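You operate a simulated robot arm through the tools that you are given. There is no shell and no other tool.

The job below is to be done with a simulated robot arm. You get a single attempt, and the scene is never put back.

JOB
Shut the heater and washer water off for the holiday and pull the relief lever.
Fine: heater off, dial on FROST, stop valve shut; only then, for safety, the lever; inlet valve shut.

It is judged by the outcome, as a careful person would: the job done as asked, and still so three seconds after it is handed in. It fails if anything else is knocked over, pushed out of place, dropped, spilled or broken.

ROBOT AND FRAMES
A 6-joint arm with a two-finger gripper, fixed in place. Base frame: the origin is on the floor under the middle of its stand, x ahead of it, y to its left, z up; the work surface is at about z = 900. Readings come in mm, rad, newtons and seconds.
It reaches about 1572 mm from its shoulder. Its first joint turns from -2.897 to 2.897 rad. Payload 2.45 kg.
The TCP is the grasp point between the finger pads, 20 mm short of the fingertips. In the tool frame z runs along the fingers and y along their closing line. The gripper opens to 140 mm; its body begins 168 mm behind the TCP.
Orientation is told as [roll, pitch, yaw] about the base's x, y, z axes, in that order, counted from this pose: with the fingers straight down and closing along the base's y, the tool's x points along the base's -x, its y along +y and its z along -z.

CONTROLS
- The arm moves only by the tool jog_arm. Its argument "rows" is a list that holds one entry, the list of rows, each a list of 6 numbers: the shift along the tool's x, y, z in cm, then the turn, a rotation vector about the tool's x, y, z in rad. In form: [[[tx, ty, tz, rx, ry, rz], ...]]. A call has 1 to 20 rows; each row shifts and turns the commanded pose from where the row before left it, along the tool's axes as they then stand. "jaw" is the opening, from 0 (shut) to 1 (fully open), set as the call begins (left out, the last holds). A row lasts 0.2 s, in which the tool goes at most 50 mm and 0.15 rad; a call with a longer step from one row to the next is refused whole, and so is a gripper value outside its range. Where a pose cannot be reached the arm comes as near as it can. A force on the tool above 50 N (or 10 N above the force at the start of the call, whichever is more), or a blocked arm, ends the call early, and 0.2 s more pass. Each finger travels about 45 mm/s and halts on what it meets, pressing with about 41 N; the grip force reading is that of the motor and also rises with nothing between the fingers. The clock runs only during rows and for 0.2 s after the last one: add rows that do not move to give the fingers time. The reply holds the time, the measured pose of the TCP, the force on the tool along the base axes, the opening and the grip force, in the units named above and with some noise, with the torque about the TCP (base axes, N m) and any sound that the robot's microphone picked up.
- Cameras (640 x 400 px; columns grow to the right, rows downward): "scene" is fixed at [219.2, 650.8, 1529.9]; the picture's right is [-0.93, -0.37, 0.00], its down [-0.18, 0.44, -0.88] and it looks along [0.33, -0.82, -0.48] (base axes); focal length 264 px, centre (320, 200). "wrist" rides on the gripper at [78, 11, -209] in the tool frame; the picture's right is [-0.14, 0.99, 0.00], its down [-0.92, -0.13, -0.37] and it looks along [-0.37, -0.05, 0.93] (tool axes); focal length 280 px, centre (320, 200). There is no depth. A picture from a camera that has moved, and an enlarged one, comes with that camera's place and axes in the base frame and with its lens.
- snapshot(camera): a new picture of that camera. It takes no simulated time.
- close_up(camera, box): a new picture of the part [left, top, right, bottom] of that camera's present view, enlarged. It takes no simulated time.
- close_job(): hands the job in; it is judged then, once.

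Places have to be worked out from the pictures, the camera data and where the tool is seen. Open the gripper and draw the arm clear of the work before you hand the job in, unless the task says otherwise.

The tools are called after "Request:" as name(argument=value, ...) on one line, values as JSON. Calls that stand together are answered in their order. jog_arm: Moves the arm, as the interface text tells. Its arguments: {"type":"object","properties":{"rows":{"type":"array","items":{"type":"array","items":{"type":"array","items":{"type":"number"}}}},"jaw":{"type":"number"}},"required":["rows"]} The other tools are called the same way: snapshot (camera) takes a picture; close_up (camera, box) takes an enlarged picture of a part of a camera's view; close_job () hands the job in.

At the start:

```text
time_s: 0.0
tcp_pos: [552.9, 119.9, 1446.6]
tcp_rot: [-0.002, 0.0, 0.0]
contact_force: [0.4, -0.5, 1.0]
torque: [0.0, 0.01, 0.02]
opening: 139.8
grip_force: 0.0
```

scene: 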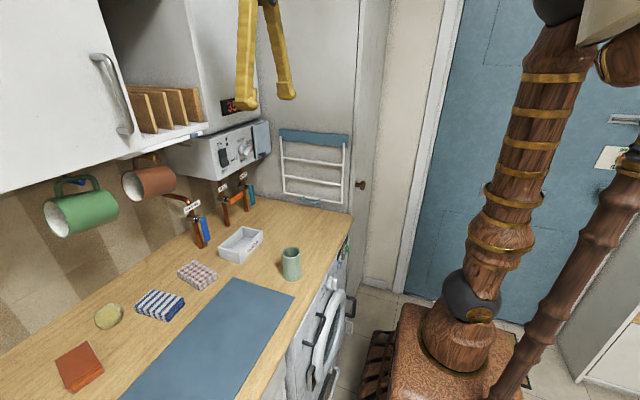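
wrist: 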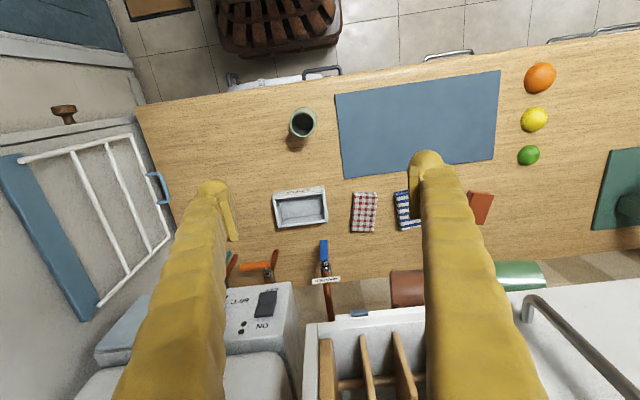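

The pictures show a water heater on the wall with a switch and dial, and several valves under it. I'll look closer at the heater panel and valves before moving.

Request:
close_up(camera="scene", box=[160, 80, 300, 170])

Request:
close_up(camera="scene", box=[150, 160, 280, 250])

Request:
close_up(camera="wrist", box=[80, 220, 360, 400])

```text
4.44 times, centred on (230, 125) of scene
camera zoom: at [219.2, 650.8, 1529.9], right [-0.93, -0.37, 0.0], down [-0.18, 0.44, -0.88], along [0.33, -0.82, -0.48], focal length 1172 px, centre (720, 533)
```

zoom: 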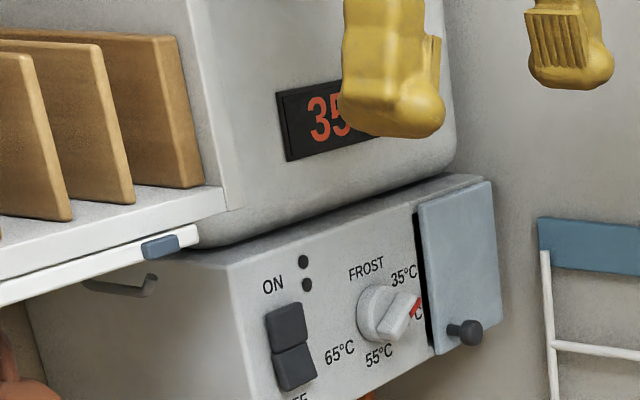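

```text
4.44 times, centred on (215, 205) of scene
camera zoom: at [219.2, 650.8, 1529.9], right [-0.93, -0.37, 0.0], down [-0.18, 0.44, -0.88], along [0.33, -0.82, -0.48], focal length 1172 px, centre (787, 178)
```

zoom: 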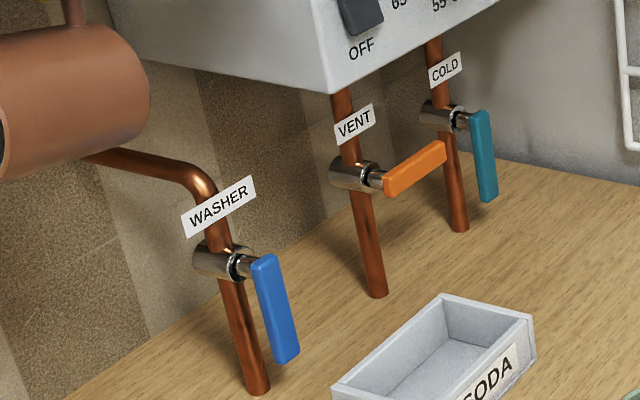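

```text
2.22 times, centred on (220, 310) of wrist
camera zoom: at [474.9, 130.2, 1657.1], right [0.14, 0.99, 0.0], down [0.92, -0.13, 0.37], along [0.37, -0.05, -0.93], focal length 623 px, centre (542, -44)
```

zoom: 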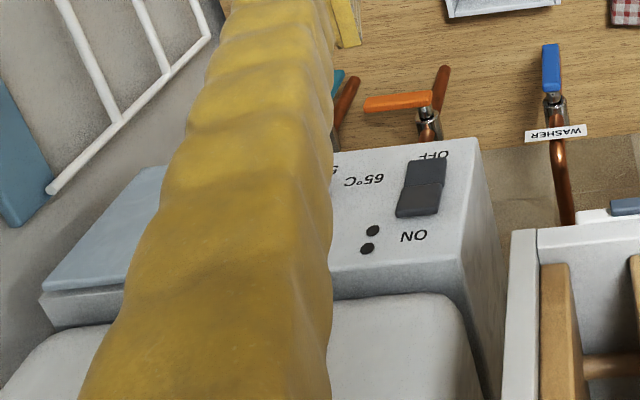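

Working from both views, I put the rocker switch near (850, -29, 1222). The pipes are at x≈926: WASHER y≈87, VENT y≈-67 and COLD y≈-195. Next I turn the fingers to point ahead (+x), staying well clear, so the wrist camera can see the panel.

Request:
jog_arm(rows=[[[0, 0, 0, 0, -0.15, 0], [0, 0, 0, 0, -0.15, 0], [0, 0, 0, 0, -0.15, 0], [0, 0, 0, 0, -0.15, 0], [0, 0, 0, 0, -0.15, 0], [0, 0, 0, 0, -0.15, 0], [0, 0, 0, 0, -0.15, 0], [0, 0, 0, 0, -0.15, 0], [0, 0, 0, 0, -0.15, 0], [0, 0, 0, 0, -0.15, 0], [0, 0, 0, 0, -0.0708, 0]]])

```text
time_s: 2.4
tcp_pos: [552.2, 120.0, 1447.0]
tcp_rot: [0.101, -1.57, -0.1]
contact_force: [0.2, 1.1, 0.0]
torque: [0.01, 0.02, -0.04]
opening: 139.7
grip_force: 0.0
```

The fingers now point ahead. I shift right and down toward the panel's height, still well back from it, then look.

Request:
jog_arm(rows=[[[3, -4, 0, 0, 0, 0], [3, -4, 0, 0, 0, 0], [3, -4, 0, 0, 0, 0], [3, -4, 0, 0, 0, 0], [3, -4, 0, 0, 0, 0]]])

Request:
snapshot(camera="wrist")

Request:
snapshot(camera="scene")

```text
time_s: 3.6
tcp_pos: [558.0, 25.5, 1353.6]
tcp_rot: [0.036, -1.569, -0.047]
contact_force: [-1.4, -0.2, 0.3]
torque: [0.0, 0.04, 0.01]
opening: 140.2
grip_force: 0.0
out of reach, approached as far as the arm can: row 3, 4, 5
```

```text
taken
camera wrist: at [348.8, 37.3, 1276.4], right [0.01, 0.99, 0.14], down [-0.37, -0.12, 0.92], along [0.93, -0.06, 0.36], focal length 280 px, centre (320, 200)
```

wrist: 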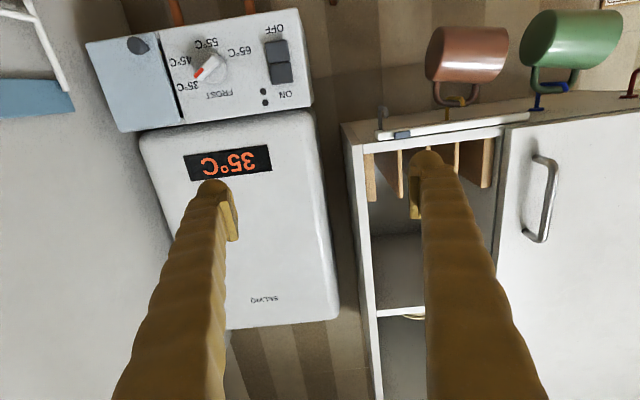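

```text
taken
```

scene: 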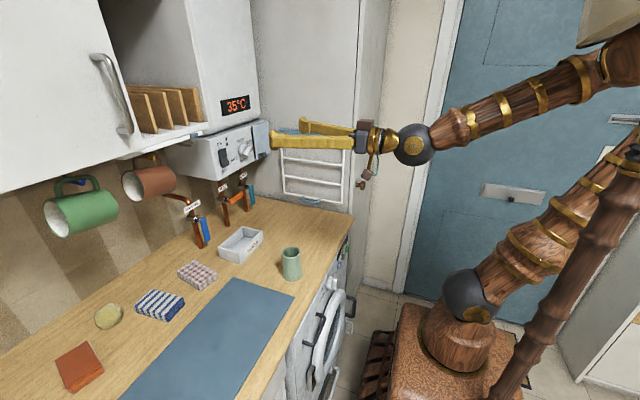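

The arm is too folded to go lower at this x, so later I'll work from further forward. First I take enlarged views of the panel and cover from here.

Request:
close_up(camera="wrist", box=[80, 0, 320, 150])

Request:
close_up(camera="scene", box=[200, 110, 290, 190])

Request:
close_up(camera="wrist", box=[340, 80, 540, 210])

Request:
close_up(camera="scene", box=[280, 230, 380, 400])

```text
2.67 times, centred on (200, 75) of wrist
camera zoom: at [348.8, 37.3, 1276.4], right [0.01, 0.99, 0.14], down [-0.37, -0.12, 0.92], along [0.93, -0.06, 0.36], focal length 748 px, centre (640, 533)
```

zoom: 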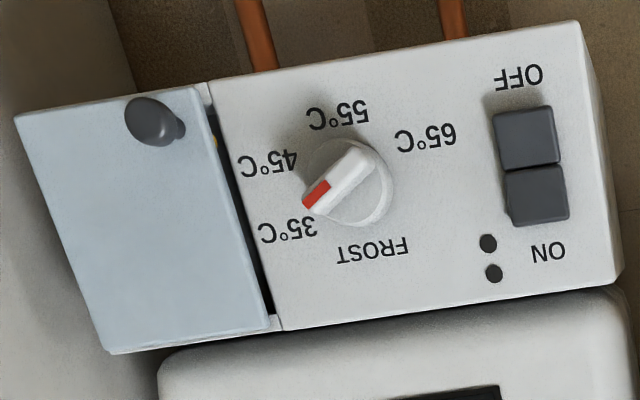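

```text
5.00 times, centred on (245, 150) of scene
camera zoom: at [219.2, 650.8, 1529.9], right [-0.93, -0.37, 0.0], down [-0.18, 0.44, -0.88], along [0.33, -0.82, -0.48], focal length 1319 px, centre (695, 450)
```

zoom: 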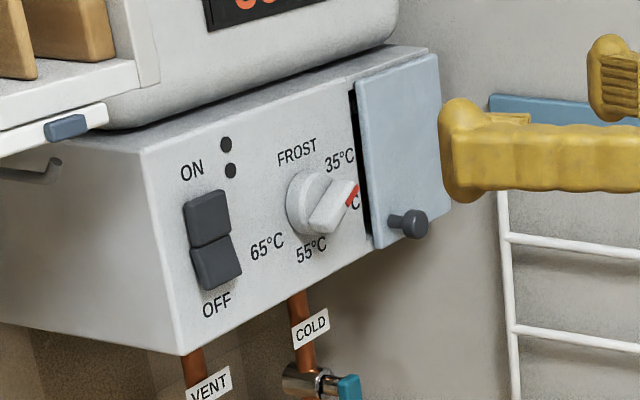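

```text
3.08 times, centred on (440, 145) of wrist
camera zoom: at [348.8, 37.3, 1276.4], right [0.01, 0.99, 0.14], down [-0.37, -0.12, 0.92], along [0.93, -0.06, 0.36], focal length 863 px, centre (-49, 369)
```

zoom: 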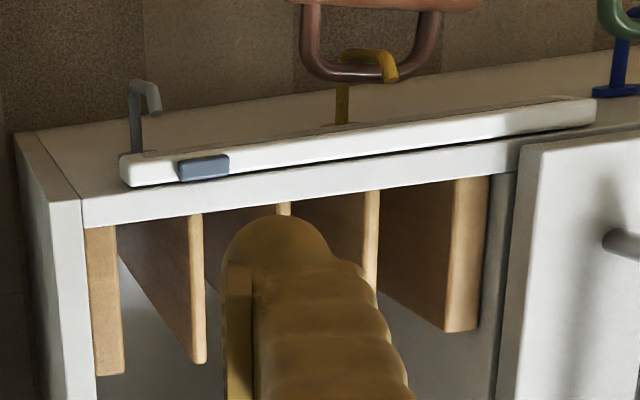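

```text
2.35 times, centred on (330, 315) of scene
camera zoom: at [219.2, 650.8, 1529.9], right [-0.93, -0.37, 0.0], down [-0.18, 0.44, -0.88], along [0.33, -0.82, -0.48], focal length 621 px, centre (296, -71)
```

zoom: 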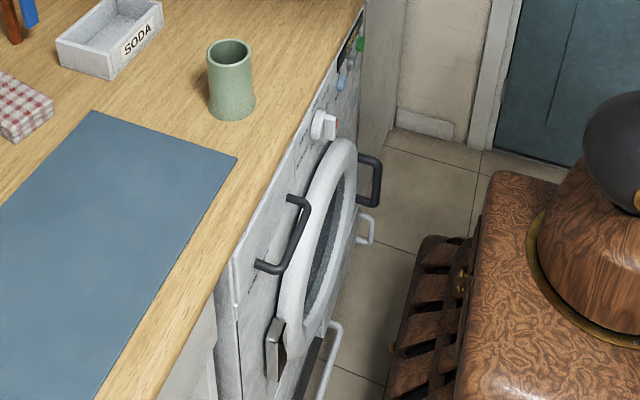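

There's a rocker (ON at top, OFF at bottom), a dial pointing between 35 and 45, and a hinged blue-grey cover with a knob at its lower edge. The relief lever is probably behind that cover. I close the jaw and move forward a little to see how the arm responds.

Request:
jog_arm(rows=[[[0, 0, 3, 0, 0, 0], [0, 0, 3, 0, 0, 0], [0, 0, 3, 0, 0, 0], [0, 0, 3, 0, 0, 0], [0, 0, 0, 0, 0, 0], [0, 0, 0, 0, 0, 0]]], jaw=0)

Request:
snapshot(camera="scene")

```text
time_s: 5.0
tcp_pos: [672.6, 47.9, 1357.8]
tcp_rot: [-0.021, -1.567, 0.012]
contact_force: [-0.3, -0.7, 0.4]
torque: [0.03, 0.03, 0.01]
opening: 15.3
grip_force: 0.0
out of reach, approached as far as the arm can: row 1, 2, 3, 4
```

```text
taken
```

scene: 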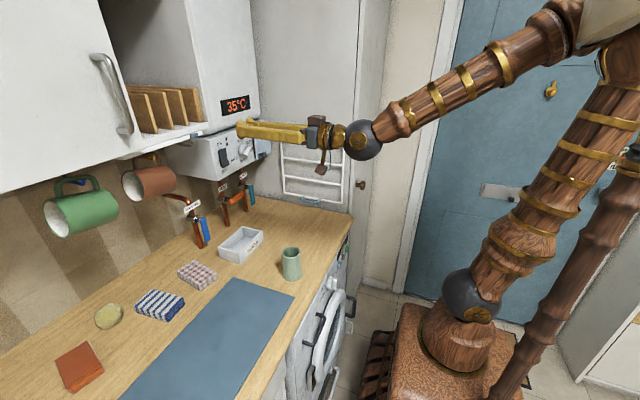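

The wrist seems limited when held horizontal this close to the base, probably by elbow fold. I step forward and sideways in small rows to find out which direction is free.

Request:
jog_arm(rows=[[[0, -2, 2, 0, 0, 0], [0, -2, 2, 0, 0, 0], [0, 0, 0, 0, 0, 0]]], jaw=0)

```text
time_s: 5.8
tcp_pos: [709.0, 46.0, 1355.5]
tcp_rot: [-0.023, -1.565, 0.002]
contact_force: [0.8, 0.6, 0.0]
torque: [0.04, -0.01, -0.04]
opening: 0.0
grip_force: 29.3
out of reach, approached as far as the arm can: row 1, 2
```

Lateral travel is blocked at y≈46, although forward motion works. That suggests a wrist joint flipped around and hit its limit when I turned the tool at y=120. I'll back off, tilt the fingers down again, centre at y≈0, and pitch up from there so the wrist bends cleanly.

Request:
jog_arm(rows=[[[0, 0, -4, 0, 0, 0], [0, 0, -4, 0, 0, 0], [0, 1.5, -2, 0, 0.12, 0], [0, 1.5, 0, 0, 0.15, 0], [0, 1.5, 0, 0, 0.15, 0], [0, 1.5, 0, 0, 0.15, 0], [0, 0, 0, 0, 0.15, 0], [0, 0, 0, 0, 0.15, 0], [0, 0, 0, 0, 0.15, 0], [0, 0, 0, 0, 0.15, 0], [0, 0, 0, 0, 0, 0]]])

```text
time_s: 8.2
tcp_pos: [608.3, 105.4, 1354.0]
tcp_rot: [0.001, -0.399, 0.0]
contact_force: [0.6, 0.7, 0.2]
torque: [0.01, -0.01, 0.02]
opening: 0.0
grip_force: 29.4
```

That worked without any limit warning. Now I slide to y≈0 with the fingers tilted down.

Request:
jog_arm(rows=[[[0, -3.5, 0, 0, 0, 0], [0, -3.5, 0, 0, 0, 0], [0, -3.54, 0, 0, 0, 0], [0, 0, 0, 0, 0, 0]]])

Request:
snapshot(camera="scene")

Request:
snapshot(camera="wrist")

```text
time_s: 9.2
tcp_pos: [608.4, -0.4, 1354.7]
tcp_rot: [0.0, -0.399, 0.001]
contact_force: [0.0, -0.2, -0.1]
torque: [-0.02, 0.02, 0.0]
opening: 0.1
grip_force: 29.1
```

```text
taken
```

scene: 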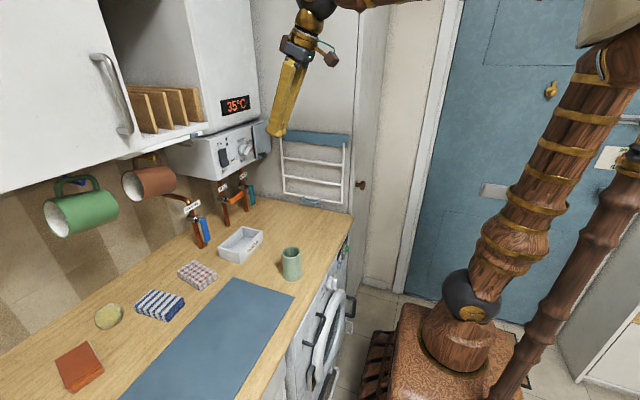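

```text
taken
camera wrist: at [455.7, 10.8, 1516.4], right [0.13, 0.99, 0.05], down [0.7, -0.13, 0.7], along [0.7, -0.05, -0.71], focal length 280 px, centre (320, 200)
```

wrist: 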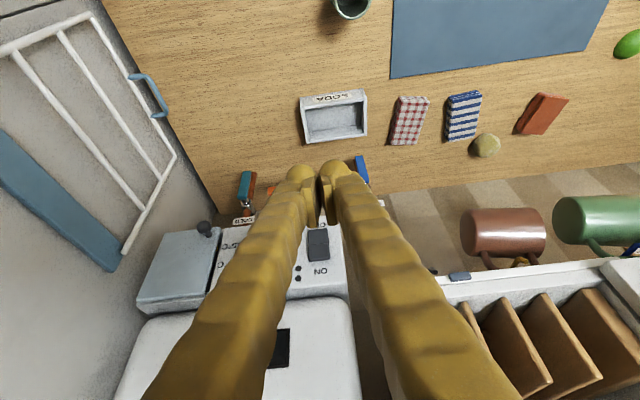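

Everything is clear. Now I pitch up to horizontal, staying in the arm's own plane (y≈0).

Request:
jog_arm(rows=[[[0, 0, 0, 0, -0.15, 0], [0, 0, 0, 0, -0.15, 0], [0, 0, 0, 0, -0.15, 0], [0, 0, 0, 0, -0.15, 0], [0, 0, 0, 0, -0.15, 0], [0, 0, 0, 0, -0.15, 0], [0, 0, 0, 0, -0.15, 0], [0, 0, 0, 0, -0.1218, 0], [0, 0, 0, 0, 0, 0]]])

```text
time_s: 11.2
tcp_pos: [609.0, -1.6, 1355.1]
tcp_rot: [3.127, -1.569, -3.126]
contact_force: [0.6, -0.3, 0.1]
torque: [0.03, -0.03, 0.0]
opening: 0.0
grip_force: 29.7
```

Horizontal at y≈0 with no limit warning. Now I lower toward the rocker's OFF half, keeping a stand-off from the panel.

Request:
jog_arm(rows=[[[3, -0.55, 1.8, 0, 0, 0], [3, -0.55, 1.8, 0, 0, 0], [3, -0.55, 1.8, 0, 0, 0], [3, -0.55, 1.8, 0, 0, 0], [3, -0.55, 1.8, 0, 0, 0], [0, 0, 0, 0, 0, 0]]])

Request:
snapshot(camera="scene")

Request:
snapshot(camera="wrist")

```text
time_s: 12.6
tcp_pos: [716.5, -26.1, 1220.5]
tcp_rot: [-0.143, -1.571, 0.145]
contact_force: [-0.1, -0.5, 0.7]
torque: [-0.01, -0.01, 0.02]
opening: 0.0
grip_force: 29.7
out of reach, approached as far as the arm can: row 3, 4, 5
```

```text
taken
```

scene: 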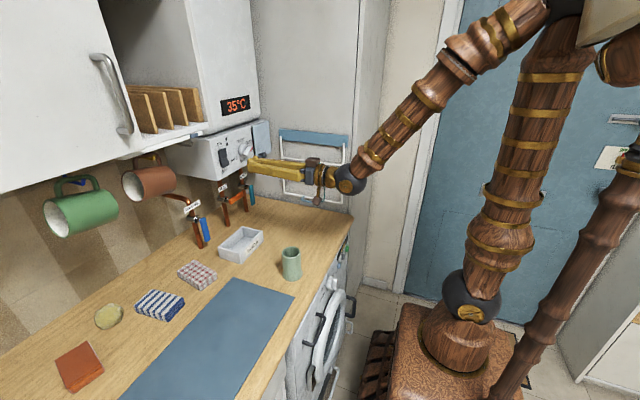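

```text
taken
camera wrist: at [507.3, -16.6, 1143.1], right [0.0, 0.99, 0.14], down [-0.37, -0.13, 0.92], along [0.93, -0.05, 0.36], focal length 280 px, centre (320, 200)
```

wrist: 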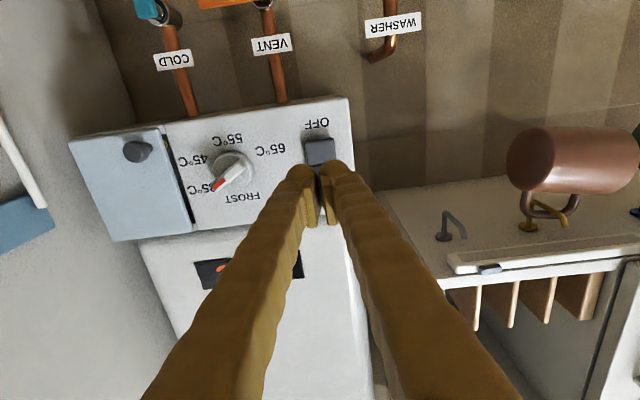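

The elbow fold sets a minimum stand-off, so being further forward should free the motion. I judge the OFF half to be around (850, -28, 1203). I move forward and slightly down to about 40 mm short of it and check.

Request:
jog_arm(rows=[[[0, -0.1, 2.5, 0, 0, 0], [0.6, -0.1, 2.0, 0, 0, 0], [0.6, 0, 1.5, 0, 0, 0], [0.55, 0, 1.0, 0, 0, 0], [0, 0, 0, 0, 0, 0]]])

Request:
snapshot(camera="wrist")

Request:
close_up(camera="scene", box=[180, 100, 320, 190])

```text
time_s: 13.8
tcp_pos: [785.7, -31.8, 1201.5]
tcp_rot: [3.068, -1.569, -3.067]
contact_force: [0.1, 0.1, -0.5]
torque: [-0.01, 0.02, 0.06]
opening: 0.0
grip_force: 29.3
```

```text
taken
camera wrist: at [576.4, -20.8, 1124.4], right [0.0, 0.99, 0.14], down [-0.37, -0.13, 0.92], along [0.93, -0.05, 0.37], focal length 280 px, centre (320, 200)
```

wrist: 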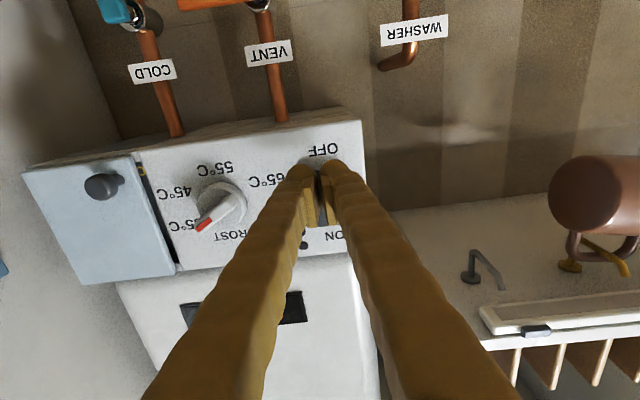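

```text
4.44 times, centred on (250, 145) of scene
camera zoom: at [219.2, 650.8, 1529.9], right [-0.93, -0.37, 0.0], down [-0.18, 0.44, -0.88], along [0.33, -0.82, -0.48], focal length 1172 px, centre (631, 444)
```

zoom: 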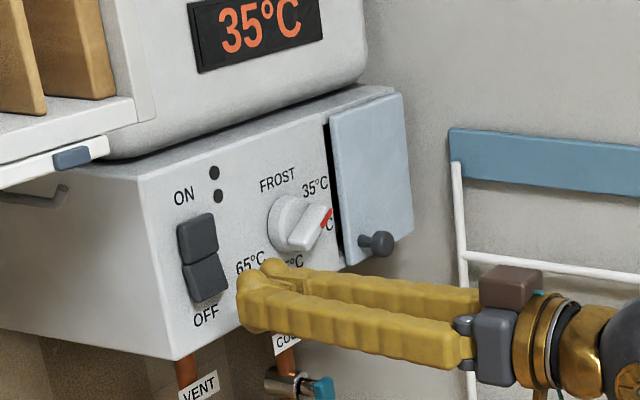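

The tip lines up with the OFF half: tip at about (806, -32, 1201), rocker at about (850, -28, 1205). I push forward slowly in small steps and watch the force.

Request:
jog_arm(rows=[[[0, 0.2, 1.0, 0, 0, 0], [0, 0.15, 1.0, 0, 0, 0], [0, 0, 0.8, 0, 0, 0], [0, 0, 0.6, 0, 0, 0], [0, 0, 0.4, 0, 0, 0], [0, 0, 0, 0, 0, 0]]])

Request:
close_up(camera="scene", box=[180, 100, 320, 190])

```text
time_s: 15.2
tcp_pos: [823.7, -28.8, 1202.7]
tcp_rot: [3.012, -1.571, -3.01]
contact_force: [-26.7, -0.9, 0.6]
torque: [-0.02, -0.14, 0.0]
opening: 5.8
grip_force: 29.7
```

```text
4.44 times, centred on (250, 145) of scene
camera zoom: at [219.2, 650.8, 1529.9], right [-0.93, -0.37, 0.0], down [-0.18, 0.44, -0.88], along [0.33, -0.82, -0.48], focal length 1172 px, centre (631, 444)
```

zoom: 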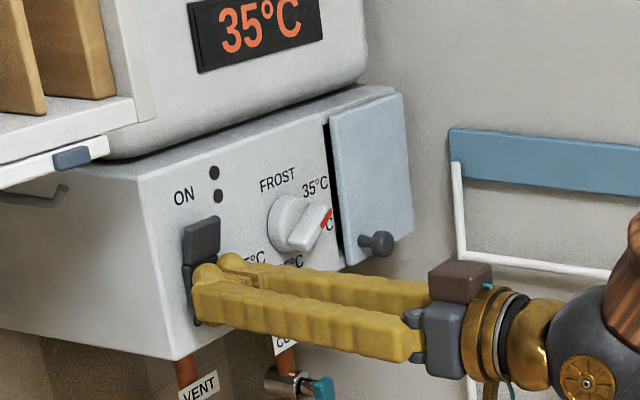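

There's 27 N of contact and the rocker's upper half now stands out. I back off and look at whether it stays OFF.

Request:
jog_arm(rows=[[[0, 0, -1.5, 0, 0, 0], [0, 0, -3, 0, 0, 0], [0, 0, -3, 0, 0, 0], [0, 0, 0, 0, 0, 0]]])

Request:
close_up(camera="scene", box=[180, 80, 320, 190])

Request:
close_up(camera="wrist", box=[20, 60, 380, 280])

```text
time_s: 16.2
tcp_pos: [749.2, -28.7, 1202.2]
tcp_rot: [-3.072, -1.572, 3.073]
contact_force: [-0.5, 1.0, 0.0]
torque: [0.01, 0.0, 0.0]
opening: 0.0
grip_force: 29.1
```

```text
3.64 times, centred on (250, 135) of scene
camera zoom: at [219.2, 650.8, 1529.9], right [-0.93, -0.37, 0.0], down [-0.18, 0.44, -0.88], along [0.33, -0.82, -0.48], focal length 959 px, centre (574, 436)
```

zoom: 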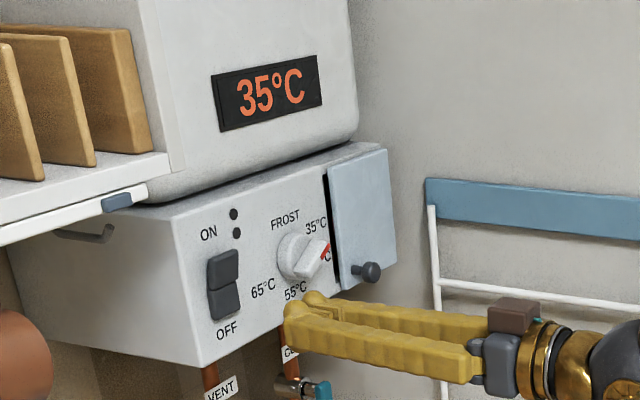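

```text
1.78 times, centred on (200, 170) of wrist
camera zoom: at [540.0, -18.7, 1123.3], right [0.0, 0.99, 0.14], down [-0.37, -0.13, 0.92], along [0.93, -0.05, 0.37], focal length 498 px, centre (533, 253)
```

zoom: 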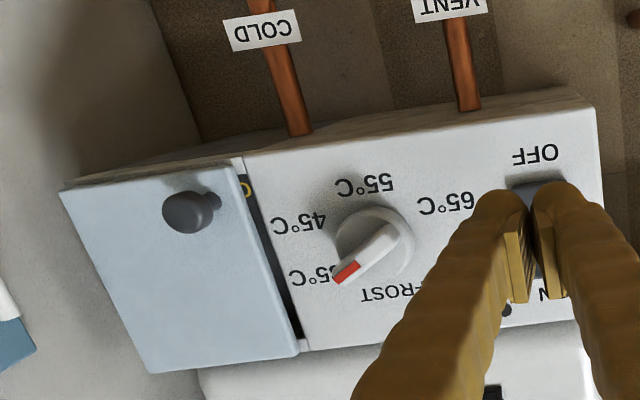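

I zoom in on the rocker itself to compare its state with before.

Request:
close_up(camera="scene", box=[205, 125, 255, 165])

Request:
close_up(camera="wrist", box=[280, 120, 380, 190])

```text
10.00 times, centred on (230, 145) of scene
camera zoom: at [219.2, 650.8, 1529.9], right [-0.93, -0.37, 0.0], down [-0.18, 0.44, -0.88], along [0.33, -0.82, -0.48], focal length 2638 px, centre (1220, 750)
```

zoom: 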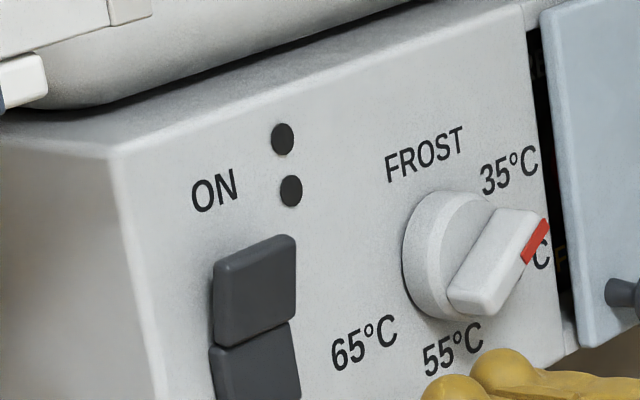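

```text
5.71 times, centred on (330, 155) of wrist
camera zoom: at [540.0, -18.7, 1123.3], right [0.0, 0.99, 0.14], down [-0.37, -0.13, 0.92], along [0.93, -0.05, 0.37], focal length 1602 px, centre (263, 457)
```

zoom: 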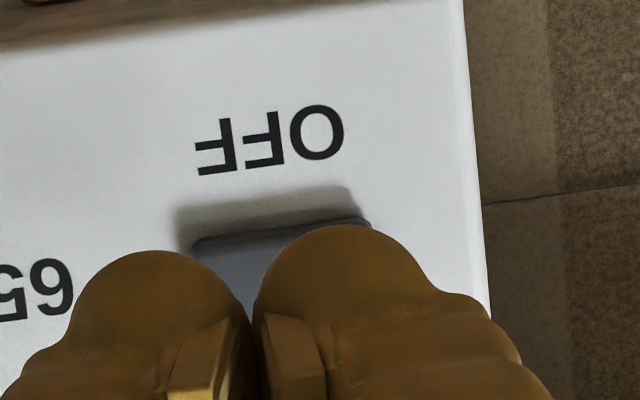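

The rocker's upper half now stands proud, which agrees with OFF. Labels put the dial axis at about y=-138, z=1218, bar front about x=825, with FROST straight up and 35 °C at 60° clockwise. I move in front of the dial, open the jaw a little, and roll 60° so the fingers will straddle the bar.

Request:
jog_arm(rows=[[[-0.4, -2.72, 0.2, 0, 0, 0], [-0.4, -2.72, 0.2, 0, 0, 0], [-0.4, -2.72, 0.2, 0, 0, 0], [-0.4, -2.72, 0.2, 0, 0, 0], [0, 0, 0, 0, 0, 0.1496], [0, 0, 0, 0, 0, 0.1496], [0, 0, 0, 0, 0, 0.1496], [0, 0, 0, 0, 0, 0.1496], [0, 0, 0, 0, 0, 0.1496], [0, 0, 0, 0, 0, 0.1496], [0, 0, 0, 0, 0, 0.1496], [0, 0, 0, 0, 0, 0]]], jaw=0.35)

Request:
snapshot(camera="wrist")

Request:
close_up(camera="scene", box=[180, 100, 300, 180])

```text
time_s: 18.8
tcp_pos: [755.7, -136.0, 1219.6]
tcp_rot: [1.573, -0.522, -1.573]
contact_force: [-0.3, -0.2, 0.0]
torque: [-0.01, 0.01, 0.01]
opening: 48.8
grip_force: 0.1
```

```text
taken
camera wrist: at [547.3, -63.6, 1189.4], right [0.0, 0.38, 0.93], down [-0.37, -0.86, 0.35], along [0.93, -0.34, 0.14], focal length 280 px, centre (320, 200)
```

wrist: 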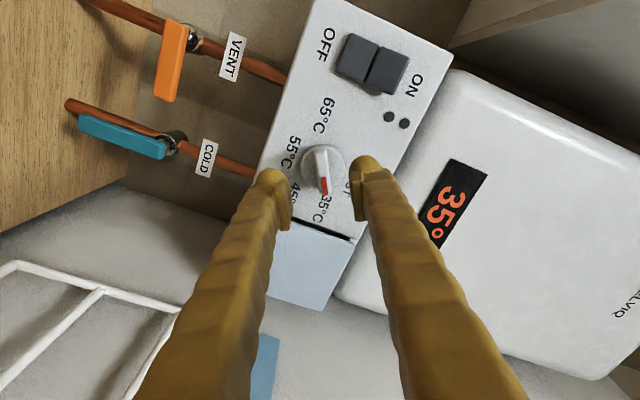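

```text
5.00 times, centred on (240, 140) of scene
camera zoom: at [219.2, 650.8, 1529.9], right [-0.93, -0.37, 0.0], down [-0.18, 0.44, -0.88], along [0.33, -0.82, -0.48], focal length 1319 px, centre (720, 500)
```

zoom: 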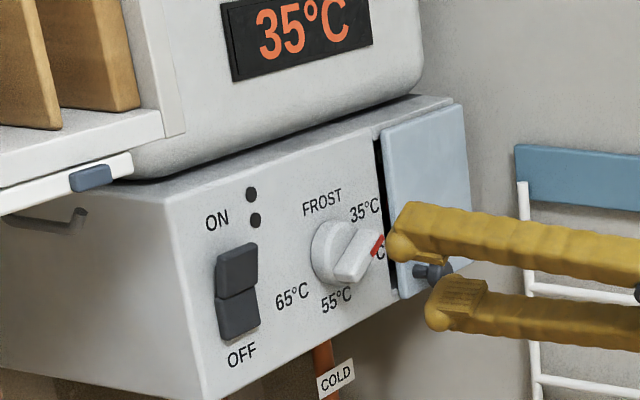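

The bar is centred between the fingers and square to the closing line, within about 2 mm. I advance so the fingertips straddle the bar, watching for contact.

Request:
jog_arm(rows=[[[0, 0.1, 1.5, 0, 0, 0], [-0.1, 0.1, 1.5, 0, 0, 0], [0, 0, 1.2, 0, 0, 0], [0, 0, 0.8, 0, 0, 0], [0, 0, 0.5, 0, 0, 0], [0, 0, 0, 0, 0, 0]]])

Request:
snapshot(camera="wrist")

Request:
close_up(camera="scene", box=[180, 100, 300, 180])

```text
time_s: 20.2
tcp_pos: [811.3, -134.6, 1222.0]
tcp_rot: [1.573, -0.524, -1.57]
contact_force: [0.3, 1.1, -0.4]
torque: [0.01, 0.02, 0.03]
opening: 49.0
grip_force: 0.0
```

```text
taken
camera wrist: at [602.8, -62.8, 1192.5], right [0.0, 0.38, 0.93], down [-0.37, -0.86, 0.35], along [0.93, -0.34, 0.14], focal length 280 px, centre (320, 200)
```

wrist: 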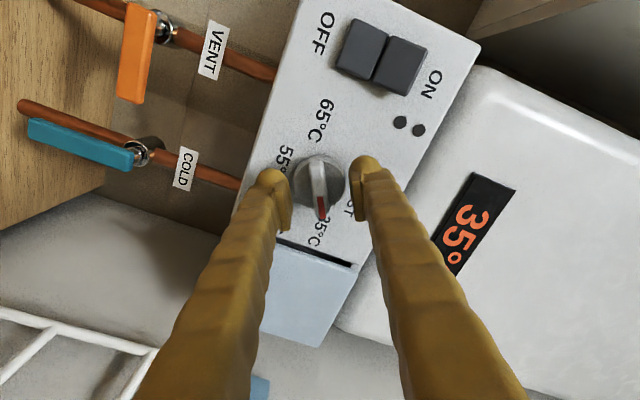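

```text
5.00 times, centred on (240, 140) of scene
camera zoom: at [219.2, 650.8, 1529.9], right [-0.93, -0.37, 0.0], down [-0.18, 0.44, -0.88], along [0.33, -0.82, -0.48], focal length 1319 px, centre (720, 500)
```

zoom: 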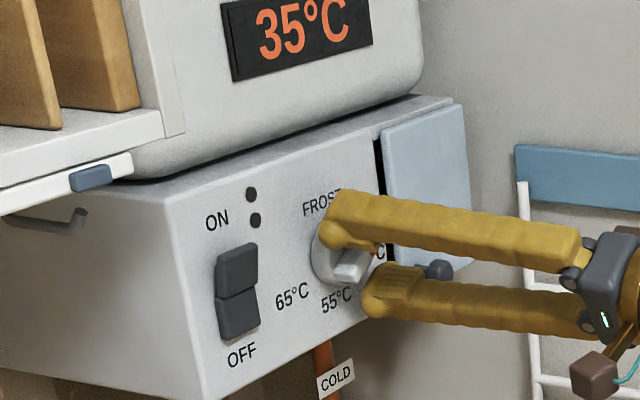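

The fingertips straddle the dial bar with no contact. I close on it.

Request:
jog_arm(rows=[[[0, 0, 0, 0, 0, 0], [0, 0, 0, 0, 0, 0], [0, 0, 0, 0, 0, 0], [0, 0, 0, 0, 0, 0]]], jaw=0.0)

Request:
close_up(camera="wrist", box=[230, 110, 430, 260])

```text
time_s: 21.2
tcp_pos: [811.7, -136.0, 1221.1]
tcp_rot: [1.569, -0.523, -1.571]
contact_force: [3.6, -2.4, -4.0]
torque: [0.0, 0.02, -0.06]
opening: 12.0
grip_force: 38.7
```

```text
2.67 times, centred on (330, 185) of wrist
camera zoom: at [602.8, -63.0, 1192.4], right [0.0, 0.38, 0.93], down [-0.37, -0.86, 0.35], along [0.93, -0.34, 0.14], focal length 748 px, centre (293, 240)
```

zoom: 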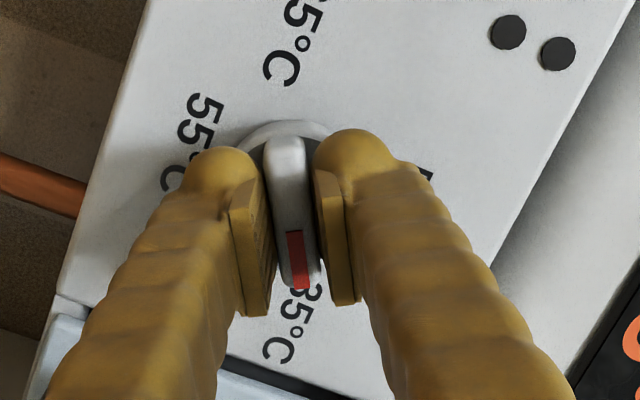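

The bar is gripped at 12 mm with a small side load. I nudge about 1.5 mm to relieve it, then turn counter-clockwise (negative about tool z) in small steps toward FROST.

Request:
jog_arm(rows=[[[0, -0.1, 0, 0, 0, -0.1], [0, 0, 0, 0, 0, -0.12], [0, 0, 0, 0, 0, -0.12], [0, 0, 0, 0, 0, -0.12], [0, 0, 0, 0, 0, -0.12], [0, 0, 0, 0, 0, 0]]])

Request:
close_up(camera="wrist", box=[200, 90, 440, 270])

```text
time_s: 22.6
tcp_pos: [811.4, -135.9, 1221.6]
tcp_rot: [1.578, -1.107, -1.577]
contact_force: [3.3, 36.5, 23.3]
torque: [0.03, -0.24, 0.31]
opening: 12.0
grip_force: 39.1
```

```text
2.22 times, centred on (320, 180) of wrist
camera zoom: at [602.9, -91.7, 1156.6], right [0.0, 0.82, 0.57], down [-0.37, -0.53, 0.76], along [0.93, -0.21, 0.31], focal length 623 px, centre (320, 244)
```

zoom: 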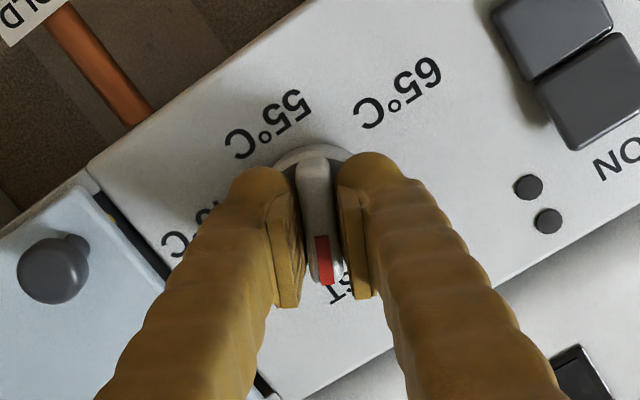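

The dial turns with the grip, but the side load rose to 43 N because my nudge was the wrong way. I undo that 1 mm and continue the remaining turn.

Request:
jog_arm(rows=[[[-0.05, 0.085, 0, 0, 0, 0], [0, 0, 0, 0, 0, -0.117]]])

```text
time_s: 23.2
tcp_pos: [811.4, -134.2, 1222.0]
tcp_rot: [1.576, -1.224, -1.577]
contact_force: [21.7, 30.0, 22.3]
torque: [0.02, -0.12, 0.31]
opening: 12.2
grip_force: 38.8
```

The side load is still about 36 N toward +tool y. I shift 1 mm that way to see how it responds.

Request:
jog_arm(rows=[[[0, 0.1, 0, 0, 0, 0], [0, 0, 0, 0, 0, 0]]])

Request:
close_up(camera="wrist", box=[200, 90, 440, 270])

Request:
close_up(camera="scene", box=[180, 100, 300, 180])

```text
time_s: 23.8
tcp_pos: [811.3, -134.9, 1222.9]
tcp_rot: [1.575, -1.222, -1.577]
contact_force: [28.1, 12.0, 21.2]
torque: [-0.02, -0.22, 0.1]
opening: 12.1
grip_force: 38.5
```

```text
2.22 times, centred on (320, 180) of wrist
camera zoom: at [602.7, -98.7, 1152.3], right [0.0, 0.88, 0.47], down [-0.37, -0.44, 0.82], along [0.93, -0.17, 0.33], focal length 623 px, centre (320, 244)
```

zoom: 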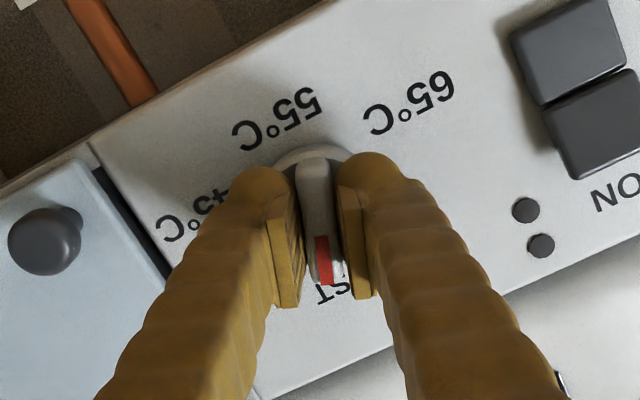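

```text
5.00 times, centred on (240, 140) of scene
camera zoom: at [219.2, 650.8, 1529.9], right [-0.93, -0.37, 0.0], down [-0.18, 0.44, -0.88], along [0.33, -0.82, -0.48], focal length 1319 px, centre (720, 500)
```

zoom: 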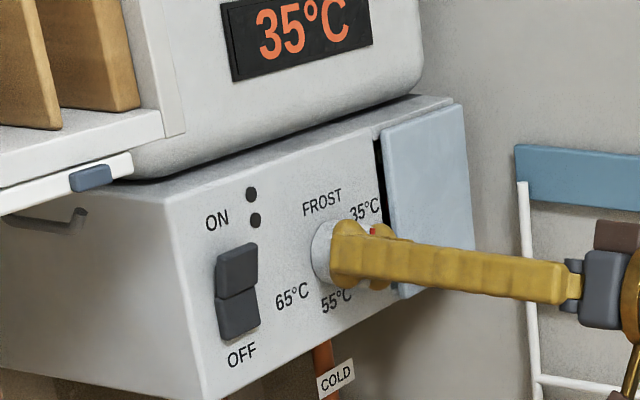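

The load dropped at about 19 N per mm. I relieve the rest (up and slightly forward), then continue turning.

Request:
jog_arm(rows=[[[-0.08, 0.08, 0.1, 0, 0, 0], [0, 0, 0, 0, 0, -0.08], [0, 0, 0, 0, 0, 0]]])

```text
time_s: 24.6
tcp_pos: [811.7, -135.8, 1220.4]
tcp_rot: [1.57, -1.301, -1.571]
contact_force: [-1.8, -9.2, 10.5]
torque: [0.0, -0.07, -0.1]
opening: 11.8
grip_force: 38.4
```

The load is small now. I finish the remaining ~0.27 rad of turn.

Request:
jog_arm(rows=[[[0, 0, 0, 0, 0, -0.09], [0, 0, 0, 0, 0, -0.09], [0, 0, 0, 0, 0, -0.09], [0, 0, 0, 0, 0, 0]]])

Request:
close_up(camera="wrist", box=[200, 90, 440, 270])

```text
time_s: 25.6
tcp_pos: [811.8, -134.7, 1221.3]
tcp_rot: [-1.324, -1.571, 1.322]
contact_force: [-36.7, -22.5, -2.1]
torque: [-0.04, 0.01, -0.27]
opening: 12.2
grip_force: 38.9
```

```text
2.22 times, centred on (320, 180) of wrist
camera zoom: at [602.6, -124.5, 1144.3], right [0.0, 0.99, 0.14], down [-0.37, -0.13, 0.92], along [0.93, -0.05, 0.36], focal length 623 px, centre (320, 244)
```

zoom: 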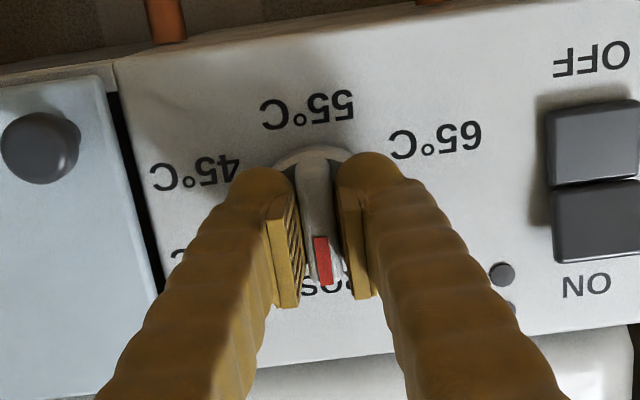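

The pointer looks to be on FROST. I release and back off to verify.

Request:
jog_arm(rows=[[[0, 0, 0, 0, 0, 0], [0, 0, 0, 0, 0, 0], [0, 0, 0, 0, 0, 0], [0, 0, -2, 0, 0, 0], [0, 0, -3, 0, 0, 0], [0, 0, 0, 0, 0, 0]]], jaw=0.3)

Request:
close_up(camera="wrist", box=[160, 60, 440, 270])

Request:
close_up(camera="scene", box=[190, 115, 290, 175])

```text
time_s: 27.0
tcp_pos: [761.7, -133.3, 1222.1]
tcp_rot: [-2.908, -1.569, 2.91]
contact_force: [0.2, 0.5, 0.8]
torque: [0.02, 0.02, 0.01]
opening: 41.9
grip_force: 0.1
```

```text
1.90 times, centred on (300, 165) of wrist
camera zoom: at [552.7, -123.9, 1143.6], right [0.0, 0.99, 0.14], down [-0.37, -0.13, 0.92], along [0.93, -0.05, 0.37], focal length 534 px, centre (358, 267)
```

zoom: 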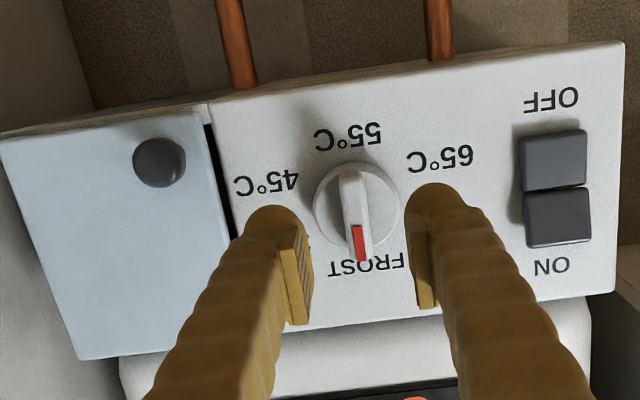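

```text
6.40 times, centred on (240, 145) of scene
camera zoom: at [219.2, 650.8, 1529.9], right [-0.93, -0.37, 0.0], down [-0.18, 0.44, -0.88], along [0.33, -0.82, -0.48], focal length 1688 px, centre (832, 552)
```

zoom: 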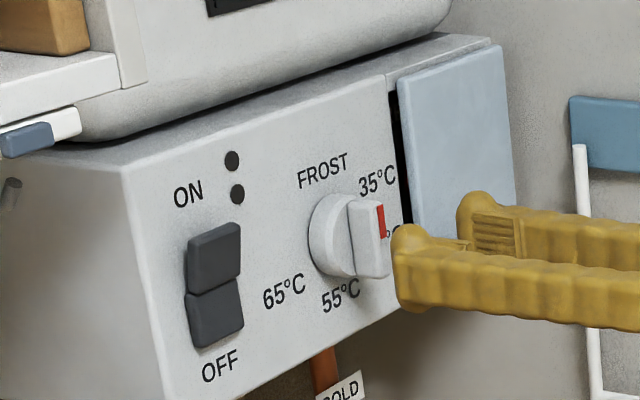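

The dial now sits vertical on FROST, and the rocker's top half is out and bottom half in, so it's OFF. Next is the COLD stop valve: its teal handle hangs from about (882, -195, 1033) to z≈947, and it should swing toward -y as VENT's shut handle does. I close the jaw, yaw slightly right and tilt 20° down here, clear of the panel.

Request:
jog_arm(rows=[[[0, 0, 0, 0.125, 0, 0], [0, 0, 0, 0.125, 0, 0], [0, 0, 0, 0, 0.1163, 0], [0, 0, 0, 0, 0.1163, 0], [0, 0, 0, 0, 0.1163, 0], [0, 0, 0, 0, 0, 0]]], jaw=0)

Request:
snapshot(camera="wrist")

Request:
snapshot(camera="scene")

```text
time_s: 28.4
tcp_pos: [764.6, -135.0, 1216.7]
tcp_rot: [-0.002, -1.216, -0.247]
contact_force: [1.2, -0.6, 0.6]
torque: [-0.02, -0.02, -0.03]
opening: 0.0
grip_force: 29.3
```

```text
taken
camera wrist: at [550.6, -69.4, 1217.3], right [0.29, 0.95, 0.13], down [-0.06, -0.12, 0.99], along [0.95, -0.3, 0.02], focal length 280 px, centre (320, 200)
```

wrist: 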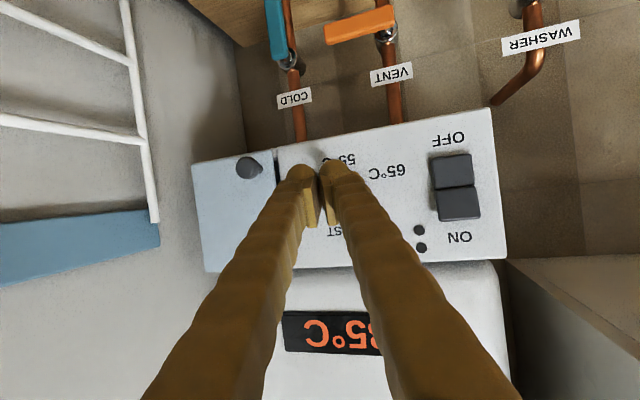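

```text
taken
```

scene: 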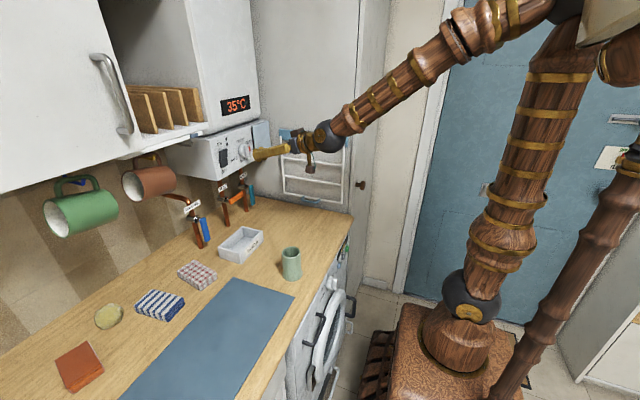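

Everything is clear around the tool. Now I descend in front of the panel to about z=990, still back from the valves.

Request:
jog_arm(rows=[[[3.415, -0.158, 1.66, 0, 0, 0], [3.415, -0.158, 1.66, 0, 0, 0], [3.415, -0.158, 1.66, 0, 0, 0], [3.415, -0.158, 1.66, 0, 0, 0], [3.415, -0.158, 1.66, 0, 0, 0], [3.415, -0.158, 1.66, 0, 0, 0], [0, 0, 0, 0, 0, 0]]])

Request:
snapshot(camera="wrist")

Request:
snapshot(camera="scene")

```text
time_s: 30.0
tcp_pos: [783.6, -149.8, 995.7]
tcp_rot: [-0.001, -1.223, -0.25]
contact_force: [0.5, -0.3, 0.0]
torque: [0.0, 0.0, 0.05]
opening: 0.0
grip_force: 29.4
```

```text
taken
camera wrist: at [570.4, -84.5, 993.5], right [0.29, 0.95, 0.13], down [-0.06, -0.12, 0.99], along [0.95, -0.3, 0.03], focal length 280 px, centre (320, 200)
```

wrist: 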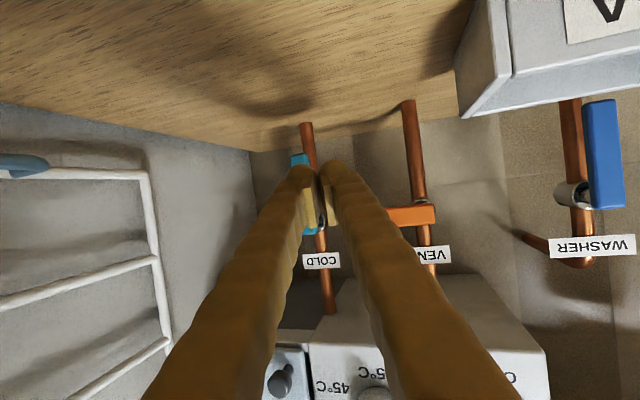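

```text
taken
```

scene: 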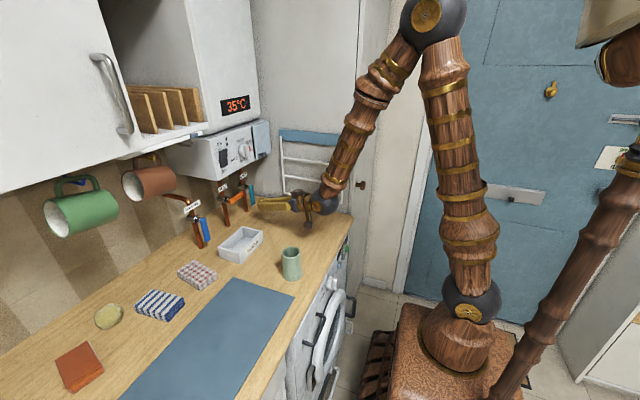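

The teal handle is seen hanging at y≈-200, z 950–1035. I go forward with the closed fingers on its +y side, aiming for TCP (872, -150, 972).

Request:
jog_arm(rows=[[[-0.175, 0.54, 2.215, 0, 0, 0], [-0.175, 0.54, 2.215, 0, 0, 0], [-0.175, 0.54, 2.215, 0, 0, 0], [-0.175, 0.54, 2.215, 0, 0, 0], [0, 0, 0, 0, 0, 0]]])

Request:
snapshot(camera="wrist")

Request:
close_up(camera="scene", box=[190, 150, 320, 240])

```text
time_s: 31.2
tcp_pos: [872.0, -151.6, 971.8]
tcp_rot: [0.001, -1.225, -0.25]
contact_force: [-0.4, -1.2, 0.1]
torque: [0.0, -0.01, 0.03]
opening: 0.0
grip_force: 29.6
```

```text
taken
camera wrist: at [659.2, -85.3, 970.5], right [0.29, 0.95, 0.13], down [-0.06, -0.12, 0.99], along [0.95, -0.3, 0.03], focal length 280 px, centre (320, 200)
```

wrist: 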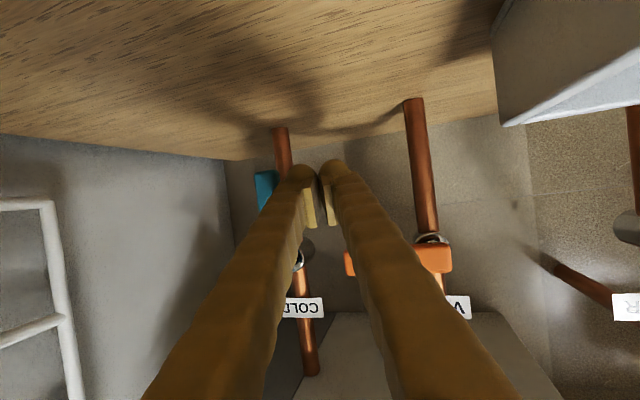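

```text
4.44 times, centred on (255, 195) of scene
camera zoom: at [219.2, 650.8, 1529.9], right [-0.93, -0.37, 0.0], down [-0.18, 0.44, -0.88], along [0.33, -0.82, -0.48], focal length 1172 px, centre (609, 222)
```

zoom: 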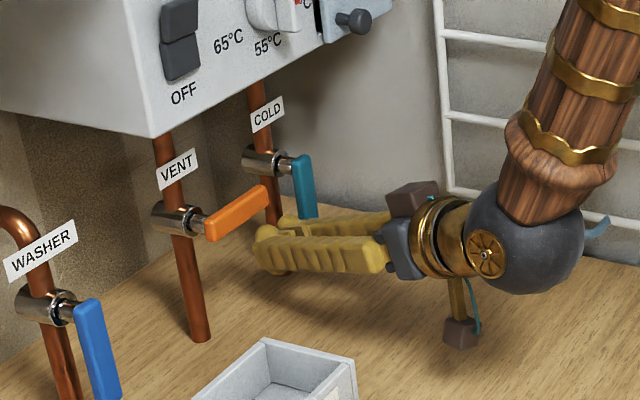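

The closed fingers are beside the handle on its +y side, level with its lower half. I push gently toward -y for the first part of the arc and check the force and whether it turns.

Request:
jog_arm(rows=[[[-0.03, -1.12, 0.29, 0, 0, 0], [0.075, -0.78, 0.24, 0, 0, 0], [0.075, -0.78, 0.24, 0, 0, 0], [0.075, -0.78, 0.24, 0, 0, 0], [0.075, -0.78, 0.24, 0, 0, 0]]])

Request:
close_up(camera="scene", box=[190, 150, 320, 240])

Request:
snapshot(camera="wrist")

```text
time_s: 32.4
tcp_pos: [872.0, -193.5, 963.9]
tcp_rot: [-0.001, -1.224, -0.251]
contact_force: [-0.1, 0.8, -0.3]
torque: [0.02, 0.02, -0.01]
opening: 0.0
grip_force: 28.8
```

```text
4.44 times, centred on (255, 195) of scene
camera zoom: at [219.2, 650.8, 1529.9], right [-0.93, -0.37, 0.0], down [-0.18, 0.44, -0.88], along [0.33, -0.82, -0.48], focal length 1172 px, centre (609, 222)
```

zoom: 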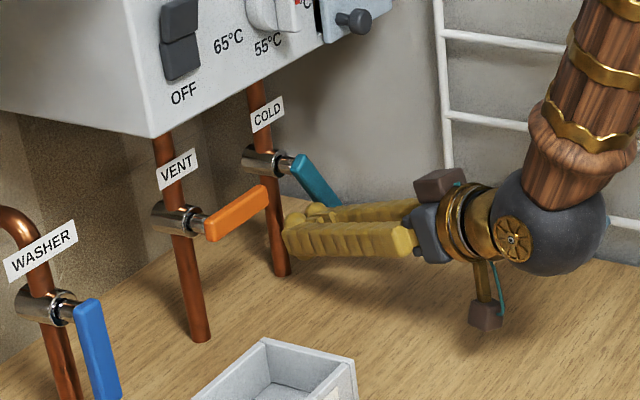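

```text
taken
camera wrist: at [658.1, -128.3, 963.5], right [0.29, 0.95, 0.13], down [-0.06, -0.12, 0.99], along [0.95, -0.3, 0.03], focal length 280 px, centre (320, 200)
```

wrist: 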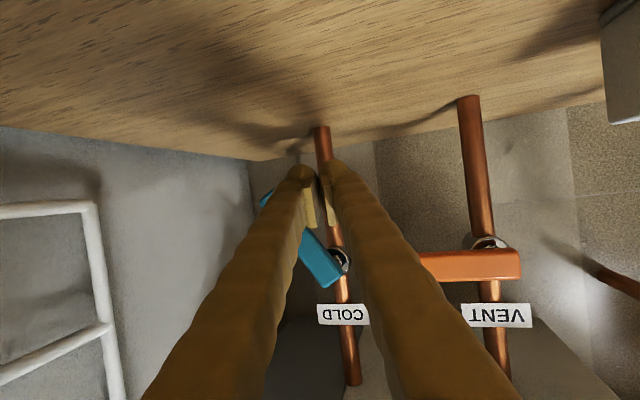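

The teal handle is turning freely toward -y, already about 35°. I continue along the arc, pushing under and up.

Request:
jog_arm(rows=[[[-0.27, -0.92, 0.15, 0, 0, 0], [-0.27, -0.92, 0.15, 0, 0, 0], [-0.5, -0.92, 0.07, 0, 0, 0], [-0.5, -0.92, 0.07, 0, 0, 0], [-0.62, -0.58, -0.07, 0, 0, 0], [-0.62, -0.58, -0.07, 0, 0, 0], [0, 0, 0, 0, 0, 0]]])

Request:
close_up(camera="scene", box=[190, 150, 320, 240])

Request:
snapshot(camera="wrist")

```text
time_s: 34.0
tcp_pos: [871.9, -243.5, 991.1]
tcp_rot: [0.001, -1.224, -0.25]
contact_force: [0.5, 0.3, -0.3]
torque: [-0.02, 0.01, 0.02]
opening: 0.0
grip_force: 29.1
```

```text
4.44 times, centred on (255, 195) of scene
camera zoom: at [219.2, 650.8, 1529.9], right [-0.93, -0.37, 0.0], down [-0.18, 0.44, -0.88], along [0.33, -0.82, -0.48], focal length 1172 px, centre (609, 222)
```

zoom: 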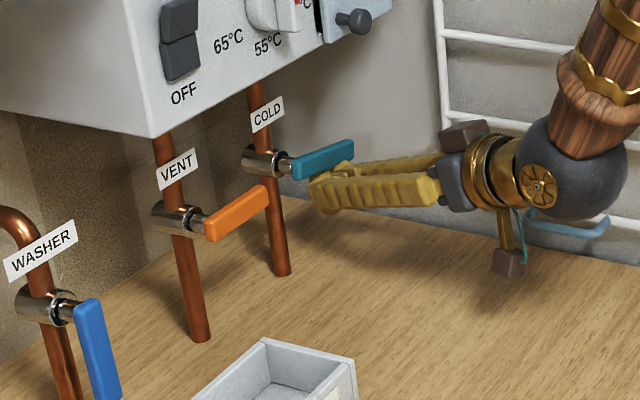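

```text
taken
camera wrist: at [658.8, -178.5, 989.5], right [0.29, 0.95, 0.13], down [-0.06, -0.12, 0.99], along [0.95, -0.3, 0.03], focal length 280 px, centre (320, 200)
```

wrist: 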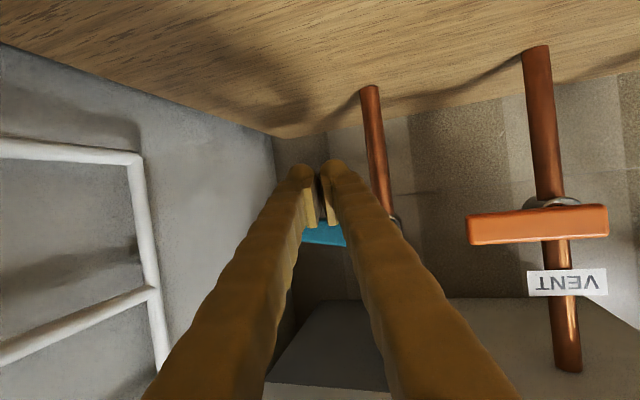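

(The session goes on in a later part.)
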